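You operate a simulated robot arm through the tools that you are given. There is no shell and no other tool. Be economical: measure what you need, move in short steps, check, and stop when the job is done.

You run a simulated robot arm. Do the job below in one go: nothing can be reset, and whatever is moved stays where it is left.

TASK
Swirl the pink brush clean in the water and blot it.
Fine: blot on the pad and put the brush back; stand the cup on the mat once the brush is clean; leave the other brush. Set down upright: blue measuring cup.

Only the result counts: the job must be done as asked and must still hold three seconds after the hand-in. Knocking over, shifting, dropping, spilling or breaking anything else fails it.

THE ROBOT
A 7-joint arm with a two-finger parallel gripper, fixed in place. Base frame: the origin is at the foot of the arm, x ahead of it, y to its left, z up; the work surface is at about z = 0. Lengths are in cm, angles in degrees, forces in N, time in s.
With the tool pointing down near the work surface it reaches from about 24 to 62 cm from the base axis. Its first joint turns from -66.0 to 66.0 degrees. Payload 2.6 kg.
Tool frame: the origin (TCP) lies between the finger pads and is the grasp point; the fingertips stand 3 cm ahead of it; z points along the fingers, y is the line along which they close. The gripper opens to 9.4 cm. The fingers are 2.8 cm wide and 1 cm thick; the gripper's body (5 by 9.6 cm) begins 5.5 cm behind the TCP.
Orientation is that of the tool frame in the base frame, as a unit quaternion [x, y, z, w]. With the fingers straight down and closing along the base's y, the tool's x points along the base's -x, its y along +y and its z along -z.

THE INTERFACE
- The arm moves only by the tool drive_tool. Its argument "deltas" is one flat list of numbers, 7 for each row, row after row: the shift along the tool's x, y, z in units of 300 mm (1.0 is 300 mm), then the turn, a rotation vector about the tool's x, y, z in units of 120 degrees (1.0 is 120 degrees), then the finger opening in cm, from 0 to 9.4. In form: [tx, ty, tz, wx, wy, wz, grip, tx, ty, tz, wx, wy, wz, grip, ...]. A call has 1 to 8 rows; each row is the pose to reach, as a shift and turn from the pose commanded when the call began, along the tool's axes at that moment. A call with a number of a shift or a turn outside -1 to 1 is refused whole. A row lasts 0.2 s, in which the tool goes at most 5 cm and 8.6 degrees; a call with a longer step from one row to the next is refused whole, and so is a gripper value outside its range. Where a pose cannot be reached the arm comes as near as it can. A force on the tool above 70 N (or 10 N above the force at the start of the call, whichever is more), or a blocked arm, ends the call early, and 0.2 s more pass. Each finger travels about 7.2 cm/s and halts on what it meets, pressing with about 29 N; the grip force reading is that of the motor and also rises with nothing between the fingers. The clock runs only during rows and for 0.2 s after the last one: add rows that repeat a pose to give the fingers time. It gives the time, the measured TCP pose, the force on the tool (base axes), the opening and the grip force at its end, in the units of the frame above (readings bear some noise), with the torque about the TCP (base axes, N m) and any sound that the robot's microphone picked up.
- Cameras (640 x 400 px; columns grow to the right, rows downward): "scene" is fixed at [3.42, 43.16, 56.1]; the picture's right is [-0.80, -0.60, 0.00], its down [-0.37, 0.49, -0.79] and it looks along [0.48, -0.63, -0.61] (base axes); focal length 316 px, centre (320, 200). "wrist" rides on the gripper at [7.6, 1.4, -10.2] in the tool frame; the picture's right is [-0.18, 0.98, 0.00], its down [-0.75, -0.14, -0.64] and it looks along [-0.63, -0.12, 0.77] (tool axes); focal length 243 px, centre (320, 200). There is no depth. A picture from a camera that has moved, and an enlarged one, comes with that camera's place and axes in the base frame and with its lens.
- camera(camera): a new picture of that camera. The clock stands still meanwhile.
- close_up(camera, box): a new picture of the part [left, top, right, bottom] of that camera's present view, enlarged. The clock stands still meanwhile.
- sign_off(): hands the job in; it is judged then, once.

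Work in short steps. Places have to be worked out from the pictures, the camera data and where the tool is seen: move nearer, look again, correct. Check each grasp and each placing, and mend what went wrong. You have 120 turns and 84 pictures in all, those below and enlarged ones among them. Open the gripper and draw the arm clear of the work before you hand the job in, unless the task says otherwise; then end with one line.

The tools are called after "Call:" as name(argument=value, ...) on one line, values as JSON. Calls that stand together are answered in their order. drive_tool: Moves the arm, as the interface text tells. Its arguments: {"type":"object","properties":{"deltas":{"type":"array"}},"required":["deltas"]} The other tools are called the same way: camera (camera) takes a picture; close_up (camera, box) takes an enlarged picture of a part of a camera's view; sign_off () hands the job in.

At the start:

```text
t: 0.0
ee_pos: [33.76, 4.89, 33.88]
tcp_rot: [-0.001, 1.0, 0.0, 0.0]
force: [0.0, 0.6, 0.0]
torque: [0.03, -0.04, 0.02]
gripper_width: 9.43
finger_force: 0.0
```

scene: 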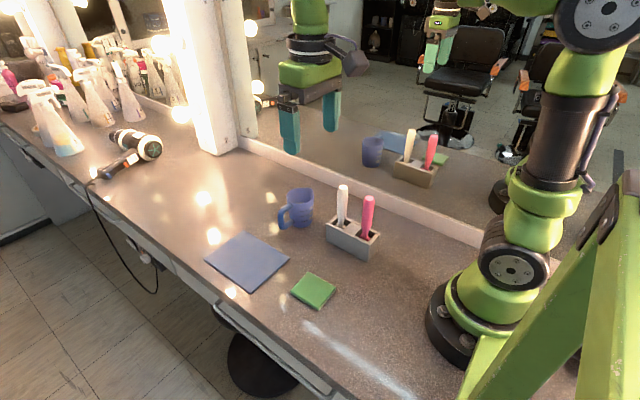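
wrist: 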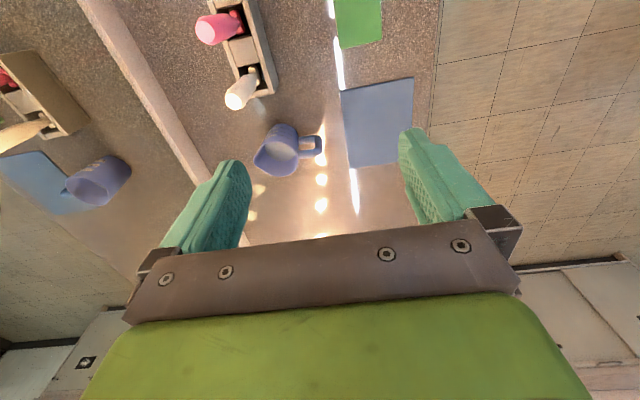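

I'll look closer at the cup, the brush holder and the pads before planning anything.

Call:
close_up(camera="scene", box=[190, 160, 400, 320])

Call:
close_up(camera="wrist", box=[180, 0, 440, 200])

```text
2.50 times, centred on (295, 240) of scene
camera zoom: at [3.42, 43.16, 56.1], right [-0.8, -0.6, 0.0], down [-0.37, 0.49, -0.79], along [0.48, -0.63, -0.61], focal length 790 px, centre (382, 100)
```

zoom: 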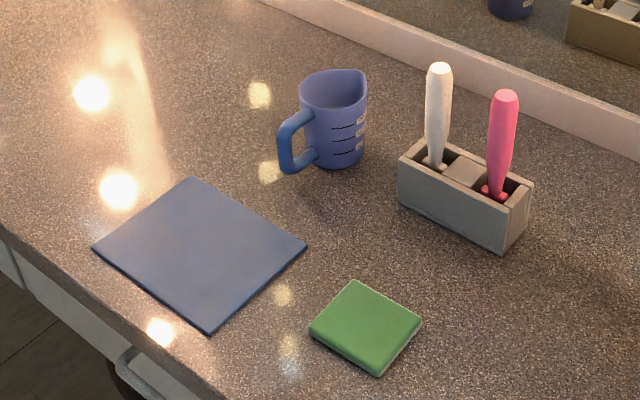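

```text
2.00 times, centred on (310, 100) of wrist
camera zoom: at [26.06, 6.19, 44.22], right [0.18, 0.98, 0.0], down [0.75, -0.14, 0.64], along [0.63, -0.12, -0.77], focal length 485 px, centre (340, 400)
```

zoom: 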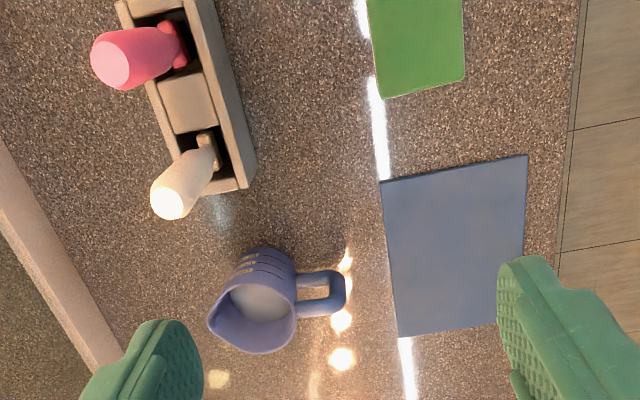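

The cup (with water) stands at about (45.6, -4.7), rim z about 8.7, handle towards +y. The green pad is at about (30, 11), the blue mat at about (47, 14), and the pink handle's top at about (26.6, -4.4, 16.8). I'll move above the pink brush and look.

Call:
drive_tool(deltas=[0.059, -0.078, 0.066, 0, 0, 0, 7, 0.118, -0.155, 0.132, 0, 0, 0, 6, 0.177, -0.233, 0.198, 0, 0, 0, 6, 0.235, -0.31, 0.263, 0, 0, 0, 6, 0.235, -0.31, 0.263, 0, 0, 0, 6])

Call:
camera(camera="wrist")

Call:
camera(camera="scene")

```text
t: 1.2
ee_pos: [26.7, -4.74, 25.89]
tcp_rot: [0.0, 1.0, 0.0, -0.001]
force: [0.6, -0.2, -0.1]
torque: [0.03, 0.01, 0.01]
gripper_width: 5.99
finger_force: 0.1
```

```text
79 pictures are left
camera wrist: at [18.92, -3.23, 36.14], right [0.18, 0.98, 0.0], down [0.75, -0.14, 0.64], along [0.63, -0.12, -0.77], focal length 243 px, centre (320, 200)
```

wrist: 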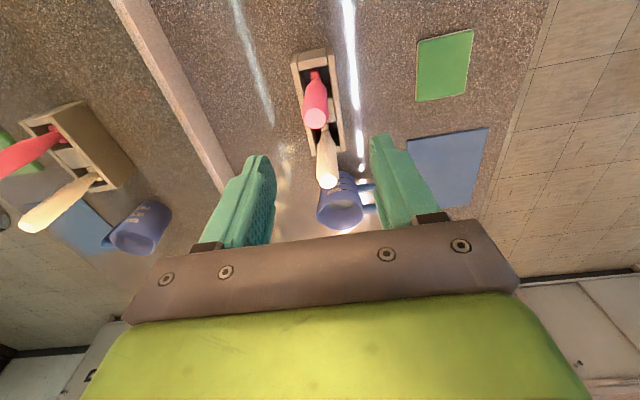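

```text
78 pictures are left
```

scene: 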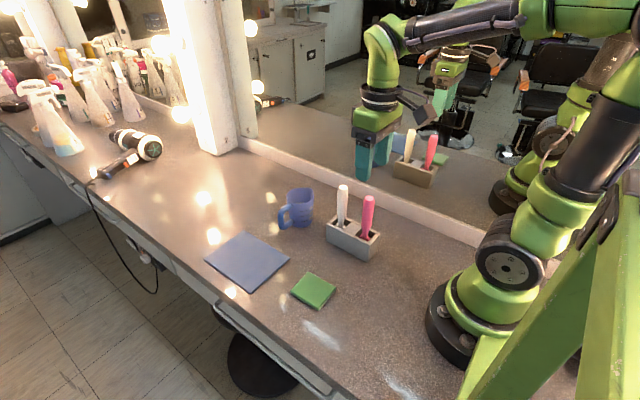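

The pink handle is almost vertical at about (26.6, -5.0), its top near z 15.5–16.5. I'll descend to z about 11.8 with the fingers open.

Call:
drive_tool(deltas=[0, -0.008, 0.08, 0, 0, 0, 6, 0, -0.009, 0.16, 0, 0, 0, 6, 0, -0.009, 0.24, 0, 0, 0, 6, 0, -0.009, 0.32, 0, 0, 0, 6, 0, -0.009, 0.4, 0, 0, 0, 6, 0, -0.009, 0.47, 0, 0, 0, 6])

Call:
close_up(camera="scene", box=[260, 120, 440, 270])

Call:
close_up(camera="wrist", box=[160, 0, 480, 260])

```text
t: 2.6
ee_pos: [26.69, -4.68, 11.76]
tcp_rot: [0.0, 1.0, -0.001, 0.001]
force: [0.1, -0.5, 0.6]
torque: [0.0, 0.0, 0.01]
gripper_width: 6.05
finger_force: 0.1
```

```text
2.67 times, centred on (350, 195) of scene
camera zoom: at [3.42, 43.16, 56.1], right [-0.8, -0.6, 0.0], down [-0.37, 0.49, -0.79], along [0.48, -0.63, -0.61], focal length 843 px, centre (240, 213)
```

zoom: 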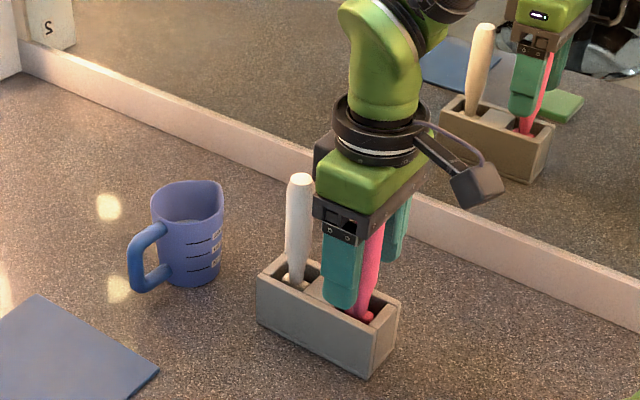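

```text
1.54 times, centred on (320, 130) of wrist
camera zoom: at [18.94, -3.29, 22.12], right [0.19, 0.98, 0.0], down [0.75, -0.14, 0.64], along [0.63, -0.12, -0.77], focal length 373 px, centre (320, 308)
```

zoom: 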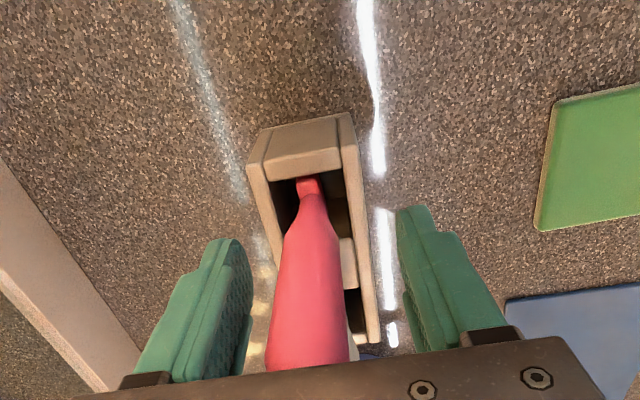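

The pink handle is between the fingers at y about -5.15, slightly off-centre. I'll shift 0.45 cm to -y and close.

Call:
drive_tool(deltas=[-0.005, -0.015, 0, 0, 0, 0, 5, -0.005, -0.015, 0, 0, 0, 0, 3.5, -0.005, -0.015, 0, 0, 0, 0, 2, -0.005, -0.015, 0, 0, 0, 0, 1.2, -0.005, -0.015, 0, 0, 0, 0, 1.0, -0.005, -0.015, 0, 0, 0, 0, 1.0])

Call:
close_up(camera="wrist", box=[160, 0, 480, 260])

```text
t: 4.0
ee_pos: [26.73, -4.96, 11.75]
tcp_rot: [0.0, 1.0, -0.001, 0.0]
force: [-0.4, 0.2, 0.4]
torque: [-0.01, 0.01, 0.01]
gripper_width: 2.26
finger_force: 28.6
```

```text
1.54 times, centred on (320, 130) of wrist
camera zoom: at [19.05, -3.66, 22.18], right [0.18, 0.98, 0.0], down [0.75, -0.14, 0.64], along [0.63, -0.12, -0.77], focal length 373 px, centre (320, 308)
```

zoom: 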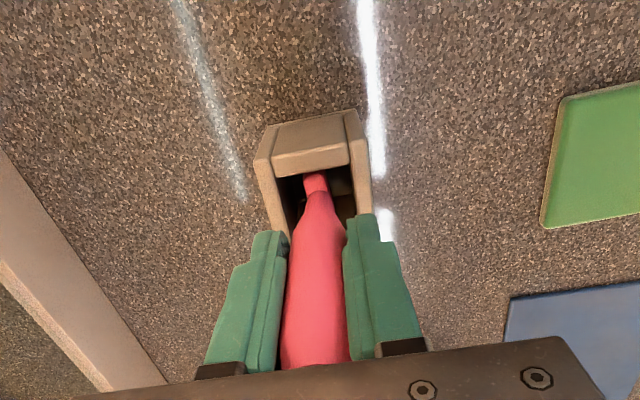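

Gripped (2.26 cm, 28.6 N). I'll remember the home TCP (26.73, -4.96, 11.75) and lift straight up.

Call:
drive_tool(deltas=[0, 0, -0.05, 0, 0, 0, 1, 0, 0, -0.1, 0, 0, 0, 1, 0, 0, -0.17, 0, 0, 0, 1, 0, 0, -0.24, 0, 0, 0, 1, 0, 0, -0.32, 0, 0, 0, 1, 0, 0, -0.4, 0, 0, 0, 1, 0, 0, -0.45, 0, 0, 0, 1])

Call:
close_up(camera="scene", box=[260, 100, 460, 270])

Call:
camera(camera="wrist")

```text
t: 5.6
ee_pos: [26.97, -4.98, 25.31]
tcp_rot: [0.0, 1.0, 0.0, 0.0]
force: [-0.3, -0.6, -0.8]
torque: [0.02, 0.0, 0.02]
gripper_width: 2.25
finger_force: 29.3
```

```text
2.35 times, centred on (360, 185) of scene
camera zoom: at [3.42, 43.16, 56.1], right [-0.8, -0.6, 0.0], down [-0.37, 0.49, -0.79], along [0.48, -0.63, -0.61], focal length 744 px, centre (226, 235)
```

zoom: 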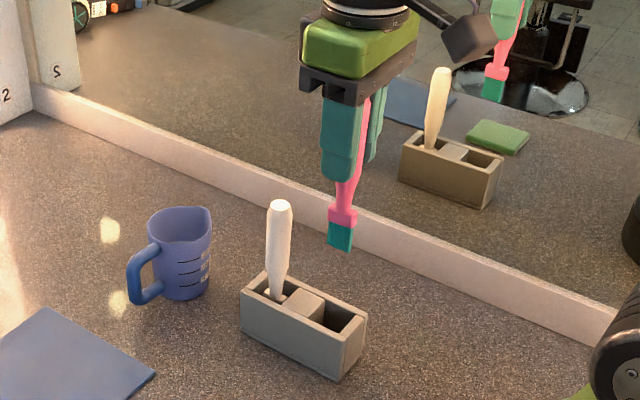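

```text
73 pictures are left
camera wrist: at [19.21, -3.67, 35.67], right [0.18, 0.98, 0.0], down [0.75, -0.14, 0.64], along [0.63, -0.12, -0.77], focal length 243 px, centre (320, 200)
```

wrist: 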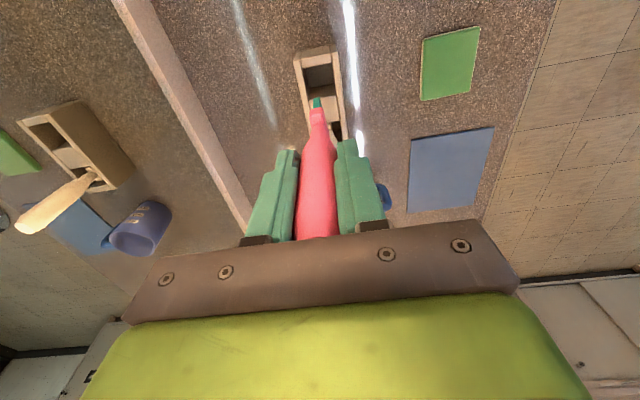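

The brush is free: green paint in the bristles, tip about 11.5 cm below the TCP. I'll go up clear of the white brush and travel round on the +y side to the cup.

Call:
drive_tool(deltas=[0, 0.06, -0.1, 0, 0, 0, 1, 0, 0.12, -0.19, 0, 0, 0, 1, -0.12, 0.14, -0.19, 0, 0, 0, 1, -0.25, 0.14, -0.19, 0, 0, 0, 1, -0.38, 0.12, -0.19, 0, 0, 0, 1, -0.5, 0.06, -0.19, 0, 0, 0, 1, -0.6, 0.01, -0.19, 0, 0, 0, 1, -0.62, 0.01, -0.19, 0, 0, 0, 1])

Call:
close_up(camera="scene", box=[220, 80, 420, 250])

Call:
camera(camera="wrist")

```text
t: 7.4
ee_pos: [45.56, -4.97, 31.19]
tcp_rot: [0.002, 1.0, 0.0, 0.0]
force: [-0.4, -0.1, 0.8]
torque: [0.0, 0.01, 0.01]
gripper_width: 2.25
finger_force: 29.1
```

```text
2.35 times, centred on (320, 165) of scene
camera zoom: at [3.43, 43.15, 56.1], right [-0.8, -0.6, 0.0], down [-0.37, 0.49, -0.79], along [0.48, -0.63, -0.61], focal length 744 px, centre (320, 282)
```

zoom: 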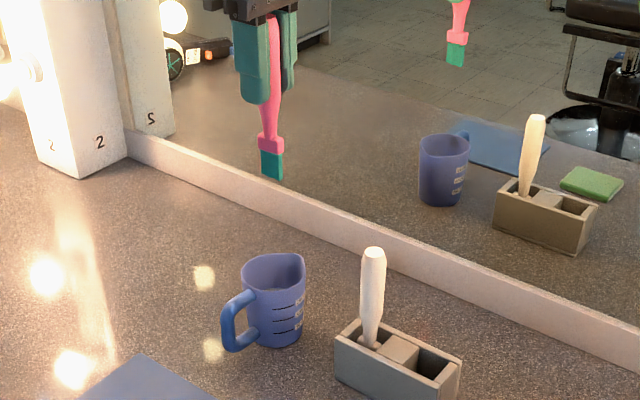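

```text
71 pictures are left
camera wrist: at [37.8, -3.62, 41.47], right [0.18, 0.98, 0.0], down [0.75, -0.14, 0.64], along [0.63, -0.12, -0.77], focal length 243 px, centre (320, 200)
```

wrist: 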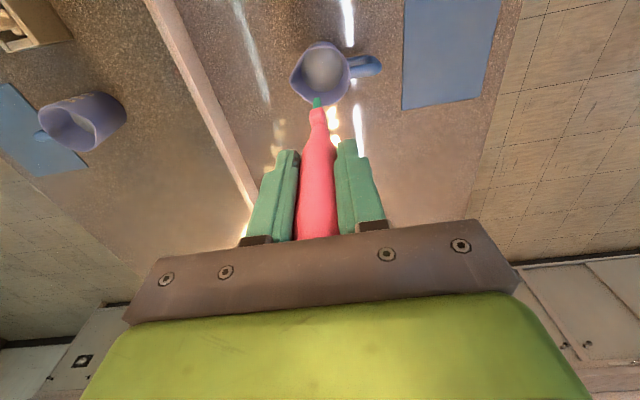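

The tip is almost over the cup's centre (estimated at 45.1, -4.7). I'll descend until the tip is just above the rim and check again.

Call:
drive_tool(deltas=[-0.003, 0.008, 0.08, 0, 0, 0, 1, -0.006, 0.012, 0.16, 0, 0, 0, 1, -0.006, 0.012, 0.23, 0, 0, 0, 1, -0.006, 0.012, 0.23, 0, 0, 0, 1])

Call:
close_up(camera="scene", box=[240, 120, 360, 240])

Call:
close_up(camera="wrist", box=[240, 20, 420, 160])

```text
t: 8.4
ee_pos: [45.91, -4.51, 24.23]
tcp_rot: [0.0, 1.0, 0.0, 0.0]
force: [-0.8, -0.6, 0.3]
torque: [0.0, -0.02, -0.01]
gripper_width: 2.25
finger_force: 29.0
```

```text
3.33 times, centred on (300, 180) of scene
camera zoom: at [3.42, 43.16, 56.1], right [-0.8, -0.6, 0.0], down [-0.37, 0.49, -0.79], along [0.48, -0.63, -0.61], focal length 1054 px, centre (387, 267)
```

zoom: 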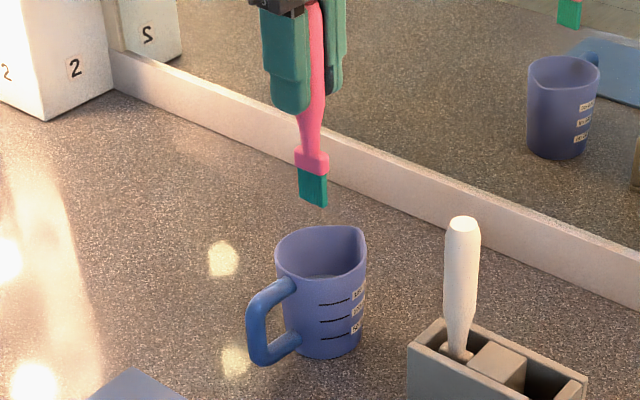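

```text
2.86 times, centred on (330, 90) of wrist
camera zoom: at [38.2, -3.1, 34.51], right [0.18, 0.98, 0.0], down [0.75, -0.14, 0.64], along [0.63, -0.12, -0.77], focal length 693 px, centre (291, 514)
```

zoom: 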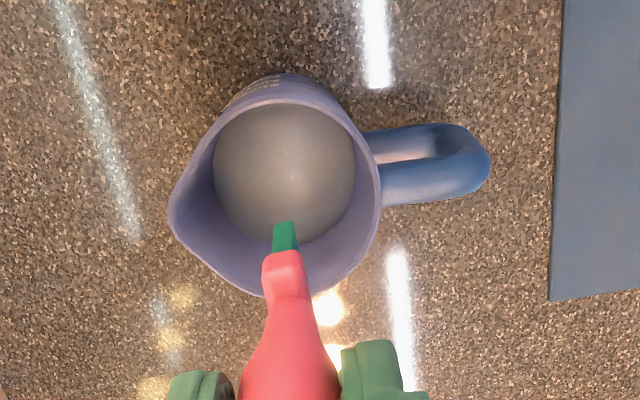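

Tip at about (44.9, -4.6), cup axis at about (45.1, -4.6), so it's well centred. I'll lower the tip slowly into the water.

Call:
drive_tool(deltas=[-0.003, 0, 0.07, 0, 0, 0, 1, -0.003, 0, 0.14, 0, 0, 0, 1, -0.003, 0, 0.2, 0, 0, 0, 1, -0.003, 0, 0.25, 0, 0, 0, 1, -0.003, 0, 0.3, 0, 0, 0, 1, -0.003, 0, 0.33, 0, 0, 0, 1])

Call:
close_up(camera="scene", box=[240, 120, 360, 240])

Call:
close_up(camera="wrist", box=[240, 20, 420, 160])

```text
t: 9.8
ee_pos: [45.75, -4.48, 14.38]
tcp_rot: [0.0, 1.0, 0.0, -0.001]
force: [-0.1, -0.2, -0.2]
torque: [0.0, -0.02, 0.0]
gripper_width: 2.24
finger_force: 28.9
```

```text
3.33 times, centred on (300, 180) of scene
camera zoom: at [3.42, 43.16, 56.1], right [-0.8, -0.6, 0.0], down [-0.37, 0.49, -0.79], along [0.48, -0.63, -0.61], focal length 1054 px, centre (387, 267)
```

zoom: 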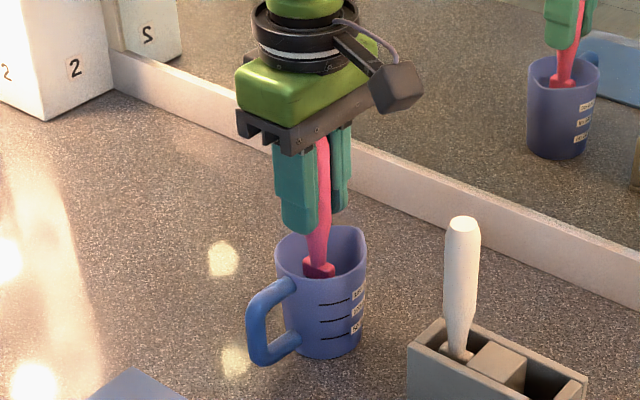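

```text
2.86 times, centred on (330, 90) of wrist
camera zoom: at [38.02, -3.11, 24.76], right [0.18, 0.98, 0.0], down [0.75, -0.14, 0.64], along [0.63, -0.12, -0.77], focal length 693 px, centre (291, 514)
```

zoom: 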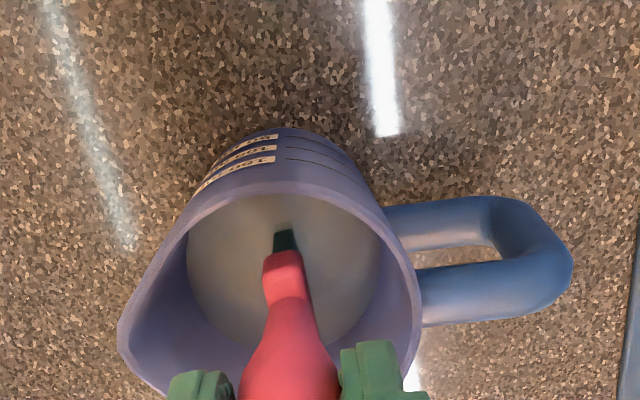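

The bristles have reached the water (tip about z 2.9). I'll lower 1 cm more and swirl in a circle of radius 1.1 cm.

Call:
drive_tool(deltas=[0, 0, 0.033, 0, 0, 0, 1, 0.0367, 0, 0.033, 0, 0, 0, 1, 0.026, 0.026, 0.033, 0, 0, 0, 1, 0, 0.0367, 0.033, 0, 0, 0, 1, -0.026, 0.026, 0.033, 0, 0, 0, 1, -0.0367, 0, 0.033, 0, 0, 0, 1, -0.026, -0.026, 0.033, 0, 0, 0, 1, 0, -0.0367, 0.033, 0, 0, 0, 1])

Call:
close_up(camera="scene", box=[240, 120, 360, 240])

Call:
close_up(camera="wrist", box=[240, 20, 420, 160])

```text
t: 11.6
ee_pos: [45.7, -5.69, 13.29]
tcp_rot: [0.0, 1.0, 0.0, 0.0]
force: [0.9, -1.1, 0.5]
torque: [0.04, -0.04, 0.02]
gripper_width: 2.22
finger_force: 29.0
```

```text
3.33 times, centred on (300, 180) of scene
camera zoom: at [3.42, 43.16, 56.1], right [-0.8, -0.6, 0.0], down [-0.37, 0.49, -0.79], along [0.48, -0.63, -0.61], focal length 1054 px, centre (387, 267)
```

zoom: 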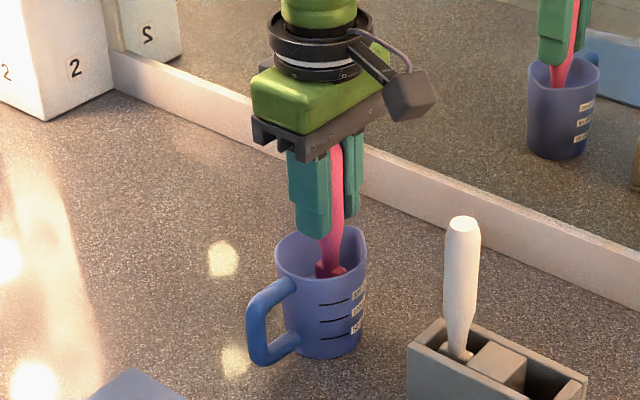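

```text
2.86 times, centred on (330, 90) of wrist
camera zoom: at [37.93, -4.38, 23.66], right [0.19, 0.98, 0.0], down [0.75, -0.14, 0.64], along [0.63, -0.12, -0.77], focal length 693 px, centre (291, 514)
```

zoom: 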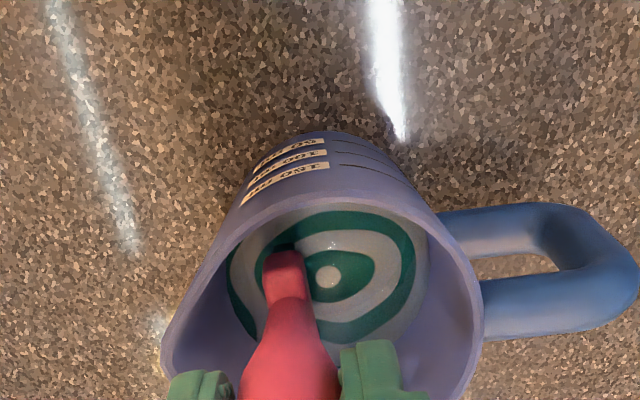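

Paint is streaming off into the water. I'll continue swirling.

Call:
drive_tool(deltas=[0.026, 0.0107, 0, 0, 0, 0, 1, 0.0367, 0.0367, 0, 0, 0, 0, 1, 0.026, 0.0627, 0, 0, 0, 0, 1, 0, 0.0734, 0, 0, 0, 0, 1, -0.026, 0.0627, 0, 0, 0, 0, 1, -0.0367, 0.0367, 0, 0, 0, 0, 1, -0.026, 0.0107, 0, 0, 0, 0, 1, 0, 0, 0, 0, 0, 0, 1])

Call:
drive_tool(deltas=[0.026, 0.0107, 0, 0, 0, 0, 1, 0.0367, 0.0367, 0, 0, 0, 0, 1, 0.026, 0.0627, 0, 0, 0, 0, 1, 0, 0.0734, 0, 0, 0, 0, 1, -0.026, 0.0627, 0, 0, 0, 0, 1, -0.0367, 0.0367, 0, 0, 0, 0, 1, -0.026, 0.0107, 0, 0, 0, 0, 1, 0, 0, 0, 0, 0, 0, 1])

Call:
drive_tool(deltas=[0.026, 0.0107, 0, 0, 0, 0, 1, 0.0367, 0.0367, 0, 0, 0, 0, 1, 0.026, 0.0627, 0, 0, 0, 0, 1, 0, 0.0734, 0, 0, 0, 0, 1, -0.026, 0.0627, 0, 0, 0, 0, 1, -0.0367, 0.0367, 0, 0, 0, 0, 1, -0.026, 0.0107, 0, 0, 0, 0, 1, 0, 0.0367, 0, 0, 0, 0, 1])

Call:
close_up(camera="wrist", box=[240, 20, 420, 160])

```text
t: 13.4
ee_pos: [45.66, -5.66, 13.25]
tcp_rot: [0.001, 1.0, 0.0, -0.001]
force: [-0.1, 0.6, -0.7]
torque: [-0.02, -0.01, -0.03]
gripper_width: 2.23
finger_force: 28.9
```

```text
t: 15.2
ee_pos: [46.06, -5.6, 13.54]
tcp_rot: [0.001, 1.0, 0.001, 0.0]
force: [0.2, 0.4, 0.3]
torque: [-0.01, -0.02, 0.03]
gripper_width: 2.24
finger_force: 29.2
```

```text
t: 17.0
ee_pos: [45.84, -4.64, 13.37]
tcp_rot: [0.0, 1.0, 0.001, 0.0]
force: [0.1, 0.7, -0.4]
torque: [0.04, -0.02, 0.04]
gripper_width: 2.26
finger_force: 29.0
```

```text
2.86 times, centred on (330, 90) of wrist
camera zoom: at [37.99, -3.27, 23.71], right [0.18, 0.98, 0.0], down [0.75, -0.14, 0.64], along [0.63, -0.12, -0.77], focal length 693 px, centre (291, 514)
```

zoom: 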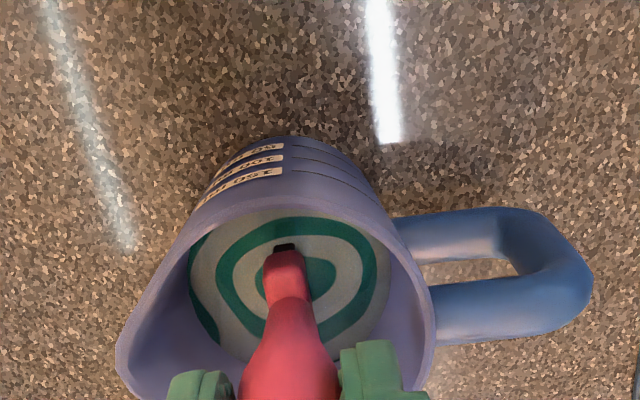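

Four revolutions are done and the bristle visible at the water line now looks dark, not green. I'll lift slowly to inspect, staying over the cup to drip.

Call:
drive_tool(deltas=[0, 0, -0.05, 0, 0, 0, 1, 0, 0, -0.1, 0, 0, 0, 1, 0, 0, -0.15, 0, 0, 0, 1, 0, 0, -0.2, 0, 0, 0, 1, 0, 0, -0.27, 0, 0, 0, 1, 0, 0, -0.34, 0, 0, 0, 1, 0, 0, -0.34, 0, 0, 0, 1, 0, 0, -0.34, 0, 0, 0, 1])

Call:
close_up(camera="scene", box=[240, 120, 360, 240])

Call:
close_up(camera="wrist", box=[240, 20, 420, 160])

```text
t: 18.8
ee_pos: [45.66, -4.66, 23.61]
tcp_rot: [0.0, 1.0, 0.0, 0.0]
force: [-0.2, 0.0, 0.2]
torque: [0.02, 0.03, 0.0]
gripper_width: 2.26
finger_force: 28.8
```

```text
3.33 times, centred on (300, 180) of scene
camera zoom: at [3.42, 43.16, 56.1], right [-0.8, -0.6, 0.0], down [-0.37, 0.49, -0.79], along [0.48, -0.63, -0.61], focal length 1054 px, centre (387, 267)
```

zoom: 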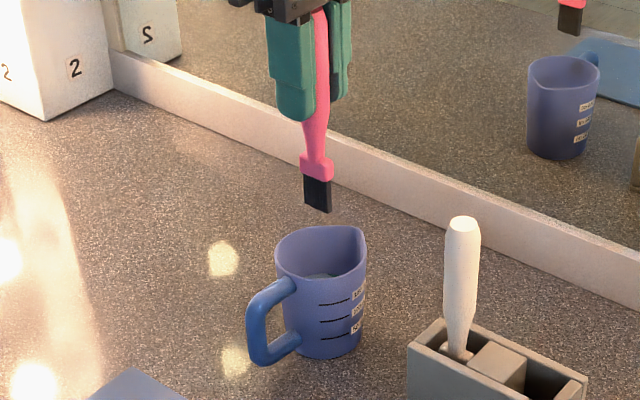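

```text
2.86 times, centred on (330, 90) of wrist
camera zoom: at [37.94, -3.31, 34.0], right [0.18, 0.98, 0.0], down [0.75, -0.14, 0.64], along [0.63, -0.12, -0.77], focal length 693 px, centre (291, 514)
```

zoom: 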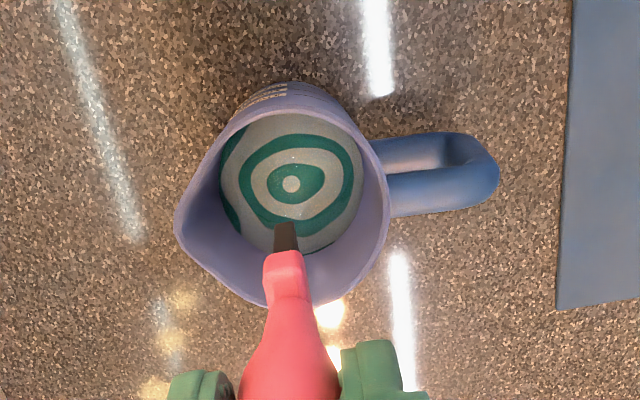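

The bristles are clean (dark, no green). Now I'll carry the brush to above the green pad, around (29, 11.3).

Call:
drive_tool(deltas=[0.06, 0.1, 0, 0, 0, 0, 1, 0.14, 0.2, 0, 0, 0, 0, 1, 0.23, 0.29, 0, 0, 0, 0, 1, 0.33, 0.37, 0, 0, 0, 0, 1, 0.43, 0.45, 0, 0, 0, 0, 1, 0.5, 0.51, 0.05, 0, 0, 0, 1, 0.533, 0.533, 0.1, 0, 0, 0, 1, 0.533, 0.533, 0.1, 0, 0, 0, 1])

Call:
close_up(camera="scene", box=[230, 180, 390, 320])

Call:
close_up(camera="wrist", box=[220, 0, 420, 160])

```text
t: 20.6
ee_pos: [29.97, 11.61, 20.59]
tcp_rot: [0.0, 1.0, 0.0, 0.0]
force: [0.1, 0.6, -0.8]
torque: [0.01, -0.02, 0.02]
gripper_width: 2.26
finger_force: 29.4
```

```text
2.86 times, centred on (310, 250) of scene
camera zoom: at [3.42, 43.16, 56.1], right [-0.8, -0.6, 0.0], down [-0.37, 0.49, -0.79], along [0.48, -0.63, -0.61], focal length 903 px, centre (349, 57)
```

zoom: 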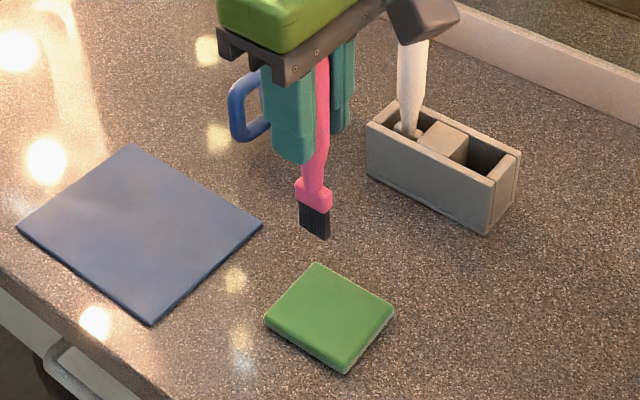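

```text
2.50 times, centred on (320, 80) of wrist
camera zoom: at [22.29, 12.9, 30.87], right [0.18, 0.98, 0.0], down [0.75, -0.14, 0.64], along [0.63, -0.12, -0.77], focal length 606 px, centre (320, 500)
```

zoom: 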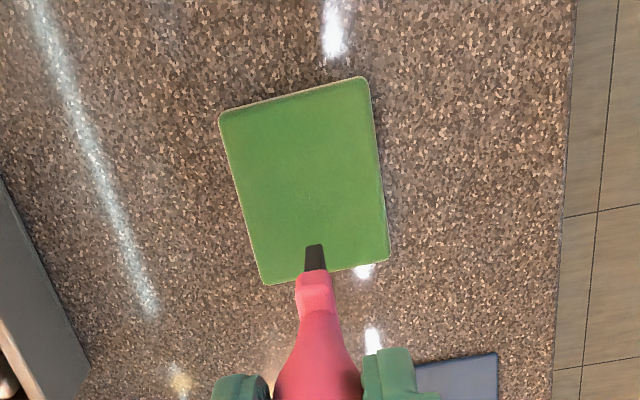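

The tip hovers nearly over the pad's centre. I'll shift 0.5 cm to -x and come down to about 1 cm above the pad.

Call:
drive_tool(deltas=[0.012, -0.003, 0.07, 0, 0, 0, 1, 0.016, -0.005, 0.14, 0, 0, 0, 1, 0.016, -0.005, 0.19, 0, 0, 0, 1, 0.016, -0.005, 0.22, 0, 0, 0, 1, 0.016, -0.005, 0.22, 0, 0, 0, 1])

Call:
close_up(camera="scene", box=[260, 230, 370, 320])

Call:
close_up(camera="wrist", box=[220, 0, 420, 160])

```text
t: 21.8
ee_pos: [29.31, 11.44, 14.13]
tcp_rot: [0.0, 1.0, 0.0, 0.001]
force: [0.8, -0.8, -0.4]
torque: [-0.01, 0.0, -0.02]
gripper_width: 2.22
finger_force: 28.5
```

```text
4.44 times, centred on (315, 275) of scene
camera zoom: at [3.42, 43.16, 56.1], right [-0.8, -0.6, 0.0], down [-0.37, 0.49, -0.79], along [0.48, -0.63, -0.61], focal length 1405 px, centre (342, -133)
```

zoom: 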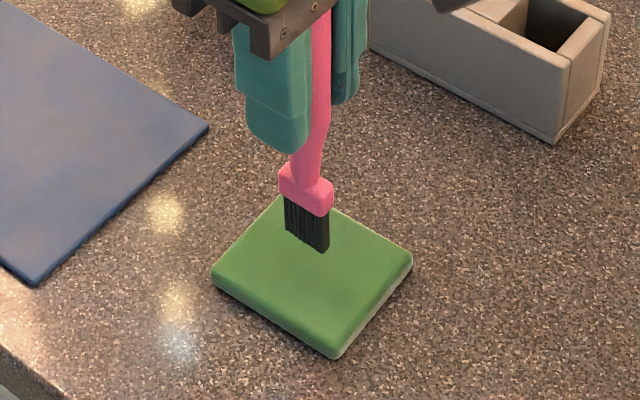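

```text
2.50 times, centred on (320, 80) of wrist
camera zoom: at [21.56, 12.74, 24.3], right [0.18, 0.98, 0.0], down [0.75, -0.14, 0.64], along [0.63, -0.12, -0.77], focal length 606 px, centre (320, 500)
```

zoom: 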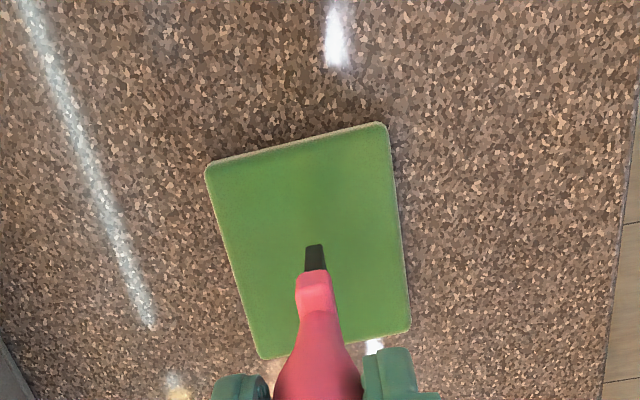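

The tip is about 1.5 cm above the pad's middle. I'll lower it in small steps and watch the force.

Call:
drive_tool(deltas=[0, 0, 0.012, 0, 0, 0, 1, 0, 0, 0.022, 0, 0, 0, 1, 0, 0, 0.032, 0, 0, 0, 1, 0, 0, 0.04, 0, 0, 0, 1, 0, 0, 0.04, 0, 0, 0, 1])

Call:
close_up(camera="scene", box=[260, 230, 370, 320])

```text
t: 23.0
ee_pos: [29.31, 11.39, 12.75]
tcp_rot: [0.0, 1.0, 0.0, 0.0]
force: [0.2, 0.7, -0.3]
torque: [-0.04, -0.04, -0.02]
gripper_width: 2.25
finger_force: 29.0
```

```text
4.44 times, centred on (315, 275) of scene
camera zoom: at [3.42, 43.16, 56.1], right [-0.8, -0.6, 0.0], down [-0.37, 0.49, -0.79], along [0.48, -0.63, -0.61], focal length 1405 px, centre (342, -133)
```

zoom: 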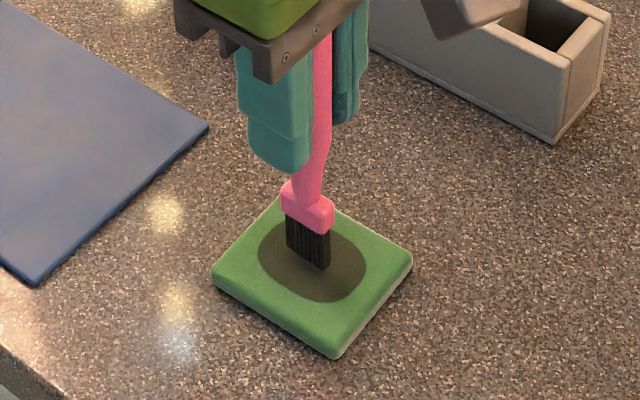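

A wet patch has appeared, so the bristles are touching the pad. I'll press a touch further (0.2 cm), hold for about a second, then lift.

Call:
drive_tool(deltas=[0, 0, 0.004, 0, 0, 0, 1, 0, 0, 0.007, 0, 0, 0, 1, 0, 0, 0.007, 0, 0, 0, 1, 0, 0, 0.007, 0, 0, 0, 1, 0, 0, 0.007, 0, 0, 0, 1, 0, 0, 0.007, 0, 0, 0, 1])

Call:
drive_tool(deltas=[0, 0, -0.02, 0, 0, 0, 1, 0, 0, -0.06, 0, 0, 0, 1, 0, 0, -0.12, 0, 0, 0, 1, 0, 0, -0.2, 0, 0, 0, 1, 0, 0, -0.28, 0, 0, 0, 1, 0, 0, -0.36, 0, 0, 0, 1, 0, 0, -0.44, 0, 0, 0, 1, 0, 0, -0.44, 0, 0, 0, 1])

Call:
close_up(camera="scene", box=[220, 150, 400, 320])

```text
t: 24.4
ee_pos: [29.21, 11.39, 12.54]
tcp_rot: [0.0, 1.0, -0.001, 0.0]
force: [0.5, -0.3, -0.4]
torque: [0.0, 0.02, 0.0]
gripper_width: 2.24
finger_force: 29.0
```

```text
t: 26.2
ee_pos: [29.06, 11.36, 26.01]
tcp_rot: [0.001, 1.0, 0.0, -0.001]
force: [0.8, 0.4, -0.6]
torque: [0.03, -0.02, -0.05]
gripper_width: 2.21
finger_force: 28.7
```

```text
2.35 times, centred on (310, 235) of scene
camera zoom: at [3.42, 43.16, 56.1], right [-0.8, -0.6, 0.0], down [-0.37, 0.49, -0.79], along [0.48, -0.63, -0.61], focal length 744 px, centre (344, 118)
```

zoom: 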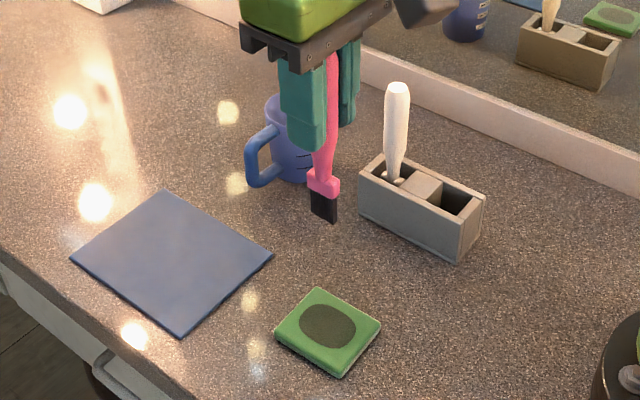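

Blotted: the wet mark is on the pad and nothing has shifted. By command bookkeeping, home is (+0.080, -0.55, +0.46) from here, so I'll move above the slot first and check.

Call:
drive_tool(deltas=[0.016, -0.11, 0, 0, 0, 0, 1, 0.032, -0.22, 0, 0, 0, 0, 1, 0.048, -0.33, 0, 0, 0, 0, 1, 0.064, -0.44, 0, 0, 0, 0, 1, 0.08, -0.55, 0, 0, 0, 0, 1, 0.08, -0.55, 0, 0, 0, 0, 1, 0.08, -0.55, 0.15, 0, 0, 0, 1, 0.08, -0.55, 0.15, 0, 0, 0, 1])

Call:
close_up(camera="scene", box=[290, 120, 430, 270])

Call:
close_up(camera="wrist", box=[220, 0, 420, 160])

```text
t: 28.0
ee_pos: [26.65, -5.06, 21.52]
tcp_rot: [0.0, 1.0, 0.0, 0.002]
force: [0.4, -0.4, -0.5]
torque: [0.0, -0.01, -0.01]
gripper_width: 2.24
finger_force: 29.1
```

```text
2.67 times, centred on (360, 195) of scene
camera zoom: at [3.42, 43.15, 56.1], right [-0.8, -0.6, 0.0], down [-0.37, 0.49, -0.79], along [0.48, -0.63, -0.61], focal length 843 px, centre (213, 213)
```

zoom: 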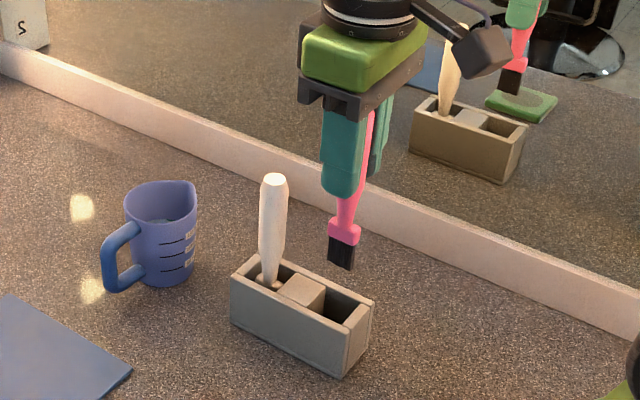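

```text
2.50 times, centred on (320, 80) of wrist
camera zoom: at [18.89, -3.74, 31.77], right [0.19, 0.98, 0.0], down [0.75, -0.14, 0.64], along [0.63, -0.12, -0.77], focal length 606 px, centre (320, 500)
```

zoom: 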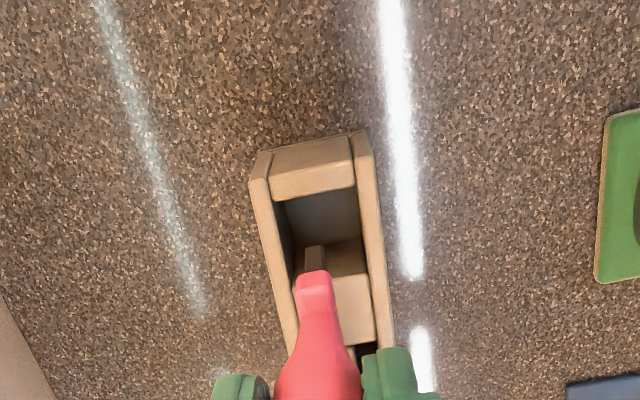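

The tip lines up with the slot from which it came. I'll nudge 0.3 cm towards the slot's middle and lower to just above home height.

Call:
drive_tool(deltas=[-0.01, 0, 0.06, 0, 0, 0, 1, -0.01, 0, 0.11, 0, 0, 0, 1, -0.01, 0, 0.16, 0, 0, 0, 1, -0.01, 0, 0.21, 0, 0, 0, 1, -0.01, 0, 0.25, 0, 0, 0, 1, -0.01, 0, 0.28, 0, 0, 0, 1, -0.01, 0, 0.3, 0, 0, 0, 1, -0.01, 0, 0.3, 0, 0, 0, 1])

Call:
close_up(camera="scene", box=[290, 120, 430, 270])

Call:
close_up(camera="wrist", box=[220, 0, 420, 160])

```text
t: 29.8
ee_pos: [27.12, -5.25, 12.12]
tcp_rot: [0.001, 1.0, 0.0, 0.0]
force: [-0.1, 0.0, -0.1]
torque: [0.01, -0.01, 0.03]
gripper_width: 2.23
finger_force: 29.5
```

```text
2.67 times, centred on (360, 195) of scene
camera zoom: at [3.42, 43.16, 56.1], right [-0.8, -0.6, 0.0], down [-0.37, 0.49, -0.79], along [0.48, -0.63, -0.61], focal length 843 px, centre (213, 213)
```

zoom: 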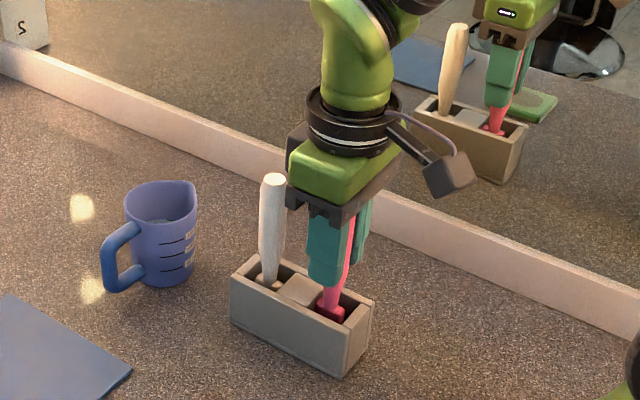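

```text
2.50 times, centred on (320, 80) of wrist
camera zoom: at [19.36, -3.83, 22.49], right [0.19, 0.98, 0.0], down [0.75, -0.14, 0.64], along [0.63, -0.12, -0.77], focal length 606 px, centre (320, 500)
```

zoom: 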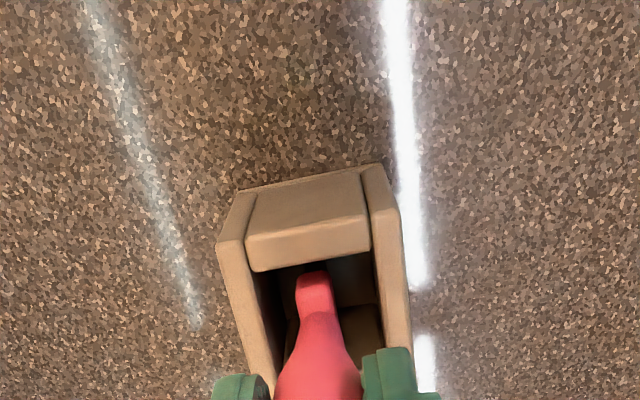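

The brush is in the slot. I'll lower the last 0.3 cm and open slightly.

Call:
drive_tool(deltas=[0, 0, 0.005, 0, 0, 0, 1, 0, 0, 0.01, 0, 0, 0, 1, 0, 0, 0.01, 0, 0, 0, 1])

Call:
drive_tool(deltas=[0, 0, 0, 0, 0, 0, 2.6, 0, 0, 0, 0, 0, 0, 3.4, 0, 0, 0, 0, 0, 0, 4.6, 0, 0, 0, 0, 0, 0, 5.6, 0, 0, 0, 0, 0, 0, 5.6])

Call:
close_up(camera="scene", box=[290, 120, 430, 270])

Call:
close_up(camera="wrist", box=[160, 0, 480, 260])

```text
t: 30.6
ee_pos: [27.01, -5.26, 11.89]
tcp_rot: [0.001, 1.0, -0.001, 0.001]
force: [0.2, -0.1, 0.1]
torque: [-0.03, -0.01, 0.0]
gripper_width: 2.23
finger_force: 29.3
```

```text
t: 31.8
ee_pos: [27.11, -5.18, 11.98]
tcp_rot: [-0.001, 1.0, -0.001, 0.0]
force: [0.6, -0.1, -0.7]
torque: [0.02, 0.0, -0.01]
gripper_width: 5.58
finger_force: 0.0
```

```text
2.67 times, centred on (360, 195) of scene
camera zoom: at [3.42, 43.16, 56.1], right [-0.8, -0.6, 0.0], down [-0.37, 0.49, -0.79], along [0.48, -0.63, -0.61], focal length 843 px, centre (213, 213)
```

zoom: 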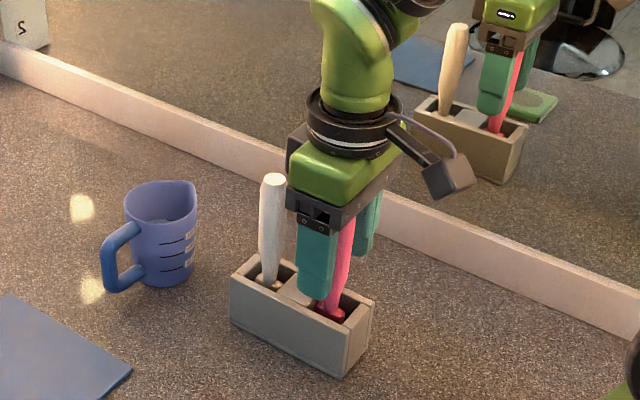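

```text
1.54 times, centred on (320, 130) of wrist
camera zoom: at [19.37, -3.88, 22.33], right [0.18, 0.98, 0.0], down [0.75, -0.14, 0.64], along [0.63, -0.12, -0.77], focal length 373 px, centre (320, 308)
```

zoom: 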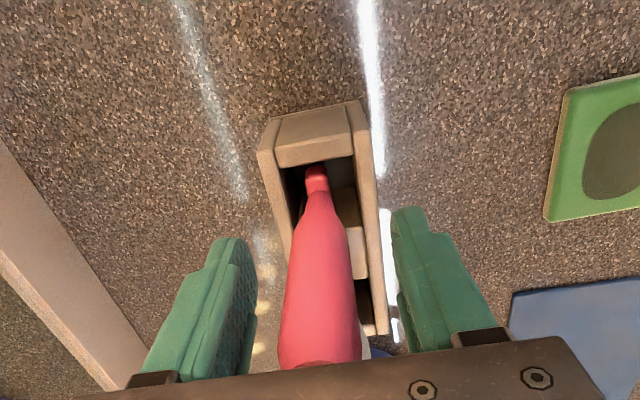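

Brush released and standing in its slot. I'll retreat straight up, then look.

Call:
drive_tool(deltas=[0, 0, -0.08, 0, 0, 0, 5.6, 0, 0, -0.2, 0, 0, 0, 5.6, 0, 0, -0.34, 0, 0, 0, 5.6, 0, 0, -0.48, 0, 0, 0, 5.6, 0, 0, -0.6, 0, 0, 0, 5.6, 0, 0, -0.6, 0, 0, 0, 5.6])

Call:
close_up(camera="scene", box=[230, 150, 410, 300])

```text
t: 33.2
ee_pos: [27.06, -5.51, 29.96]
tcp_rot: [0.0, 1.0, 0.001, 0.0]
force: [0.2, -0.1, 0.7]
torque: [0.02, -0.04, -0.02]
gripper_width: 5.62
finger_force: 0.1
```

```text
2.67 times, centred on (320, 225) of scene
camera zoom: at [3.42, 43.16, 56.1], right [-0.8, -0.6, 0.0], down [-0.37, 0.49, -0.79], along [0.48, -0.63, -0.61], focal length 843 px, centre (320, 133)
```

zoom: 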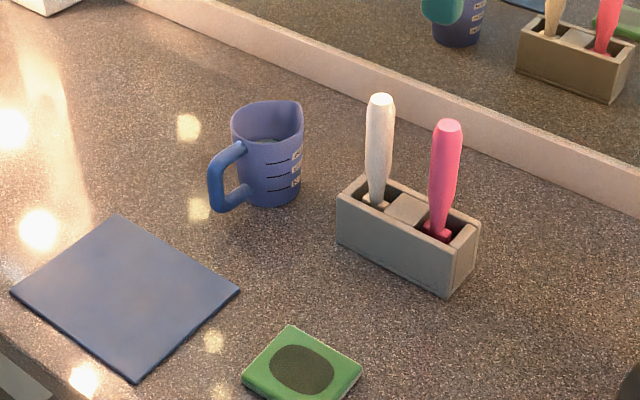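

The brush is back, the white one untouched. Next, the cup: its handle points to +y, so I'll grip the body along x. I'll travel above it while turning the tool by -90° about its axis, opening fully.

Call:
drive_tool(deltas=[-0.075, 0.003, 0, 0, 0, -0.07, 6.5, -0.15, 0.006, 0, 0, 0, -0.14, 7.5, -0.225, 0.01, 0, 0, 0, -0.21, 8.5, -0.3, 0.012, 0, 0, 0, -0.28, 9.4, -0.375, 0.015, 0, 0, 0, -0.35, 9.4, -0.45, 0.018, 0, 0, 0, -0.42, 9.4, -0.525, 0.02, 0, 0, 0, -0.49, 9.4, -0.6, 0.02, 0, 0, 0, -0.56, 9.4])

Call:
drive_tool(deltas=[0, 0, 0, 0, 0, -0.07, 9.4, 0, 0, 0, 0, 0, -0.14, 9.4, 0, 0, 0, 0, 0, -0.19, 9.4, 0, 0, 0, 0, 0, -0.19, 9.4])

Call:
camera(camera="wrist")

Call:
camera(camera="scene")

```text
t: 35.0
ee_pos: [45.26, -4.69, 29.88]
tcp_rot: [-0.554, 0.833, -0.001, 0.0]
force: [-0.2, 1.0, 0.7]
torque: [0.04, -0.04, 0.01]
gripper_width: 9.39
finger_force: 0.1
```

```text
t: 36.0
ee_pos: [45.14, -4.62, 29.84]
tcp_rot: [0.708, -0.706, -0.001, 0.0]
force: [0.3, 0.3, 0.3]
torque: [-0.05, 0.01, -0.02]
gripper_width: 9.41
finger_force: 0.0
```

```text
48 pictures are left
camera wrist: at [43.64, -12.37, 40.2], right [-0.98, 0.18, 0.0], down [0.14, 0.75, 0.64], along [0.12, 0.63, -0.77], focal length 243 px, centre (320, 200)
```

wrist: 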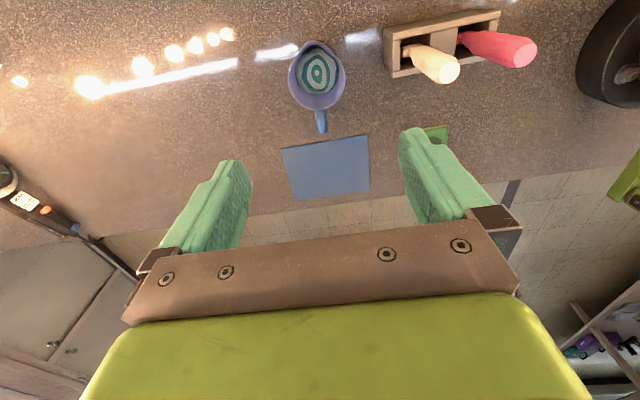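

```text
47 pictures are left
```

scene: 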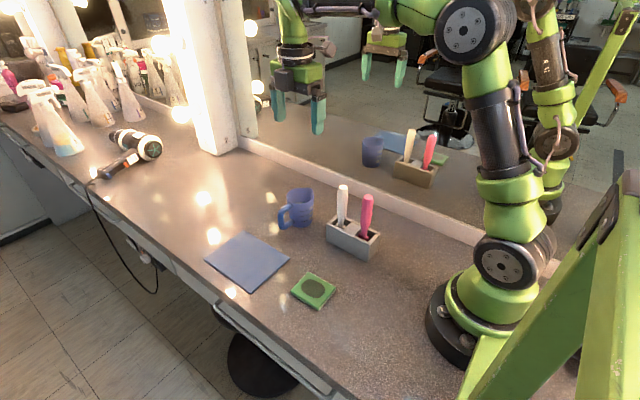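

The tool is turned, with tool y along base -x. The cup axis now reads about (45.3, -4.7). I'll descend until the fingertips are just above the rim and check the straddle.

Call:
drive_tool(deltas=[0.001, -0.005, 0.13, 0, 0, 0, 9.4, 0.002, -0.006, 0.26, 0, 0, 0, 9.4, 0.002, -0.006, 0.39, 0, 0, 0, 9.4, 0.002, -0.006, 0.51, 0, 0, 0, 9.4, 0.002, -0.006, 0.51, 0, 0, 0, 9.4])

Call:
camera(camera="wrist")

Call:
close_up(camera="scene", box=[220, 110, 380, 250])

```text
t: 37.2
ee_pos: [45.33, -4.72, 14.76]
tcp_rot: [-0.707, 0.707, 0.0, 0.0]
force: [-0.9, -0.9, -0.3]
torque: [0.0, 0.01, -0.01]
gripper_width: 9.38
finger_force: 0.1
```

```text
46 pictures are left
camera wrist: at [43.79, -12.38, 25.07], right [-0.98, 0.18, 0.0], down [0.14, 0.75, 0.64], along [0.12, 0.63, -0.77], focal length 243 px, centre (320, 200)
```

wrist: 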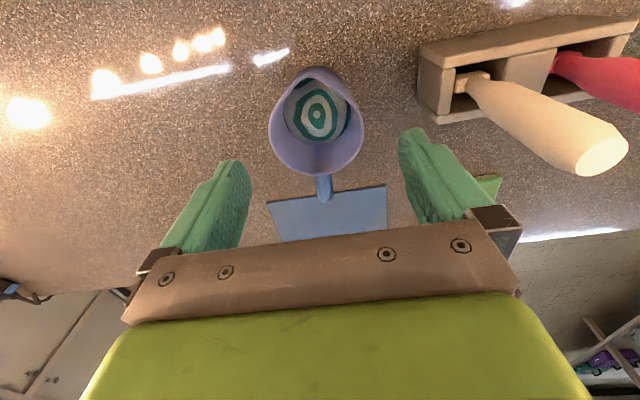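

```text
2.86 times, centred on (300, 180) of scene
camera zoom: at [3.42, 43.16, 56.1], right [-0.8, -0.6, 0.0], down [-0.37, 0.49, -0.79], along [0.48, -0.63, -0.61], focal length 903 px, centre (377, 257)
```

zoom: 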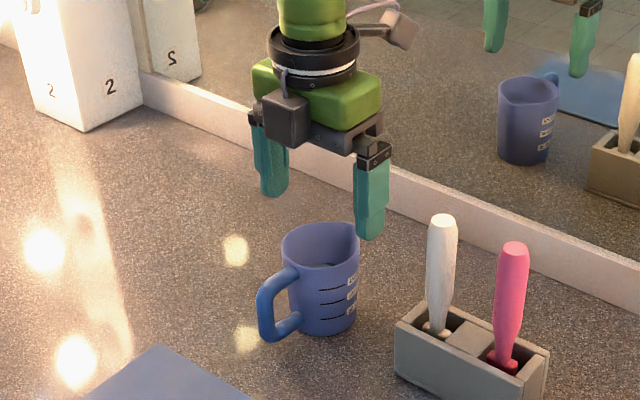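

Centred in x (45.3) with about 1.5 cm clearance on either side. I'll descend around the cup to TCP z about 5.4.

Call:
drive_tool(deltas=[0.003, 0, 0.07, 0, 0, 0, 9.4, 0.004, 0, 0.14, 0, 0, 0, 9.4, 0.004, 0, 0.2, 0, 0, 0, 9.4, 0.004, 0, 0.26, 0, 0, 0, 9.4, 0.004, 0, 0.31, 0, 0, 0, 9.4, 0.004, 0, 0.31, 0, 0, 0, 9.4])

Call:
camera(camera="wrist")

Call:
close_up(camera="scene", box=[220, 110, 380, 250])

```text
t: 38.6
ee_pos: [45.23, -4.86, 5.4]
tcp_rot: [-0.706, 0.708, 0.0, 0.001]
force: [0.4, 0.0, 0.3]
torque: [0.0, 0.0, 0.0]
gripper_width: 9.39
finger_force: 0.1
```

```text
44 pictures are left
camera wrist: at [43.7, -12.51, 15.75], right [-0.98, 0.19, 0.0], down [0.14, 0.75, 0.64], along [0.12, 0.63, -0.77], focal length 243 px, centre (320, 200)
```

wrist: 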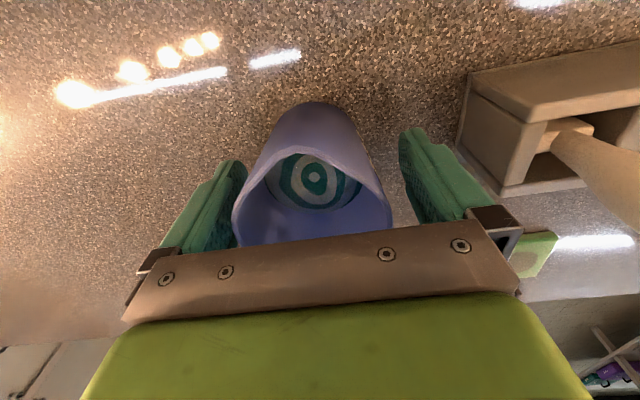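

```text
2.86 times, centred on (300, 180) of scene
camera zoom: at [3.42, 43.16, 56.1], right [-0.8, -0.6, 0.0], down [-0.37, 0.49, -0.79], along [0.48, -0.63, -0.61], focal length 903 px, centre (377, 257)
```

zoom: 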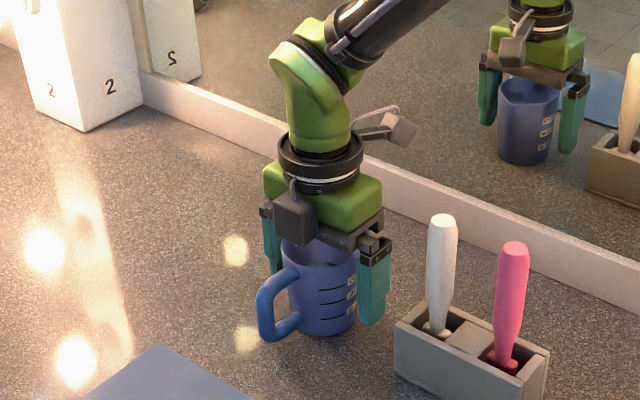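

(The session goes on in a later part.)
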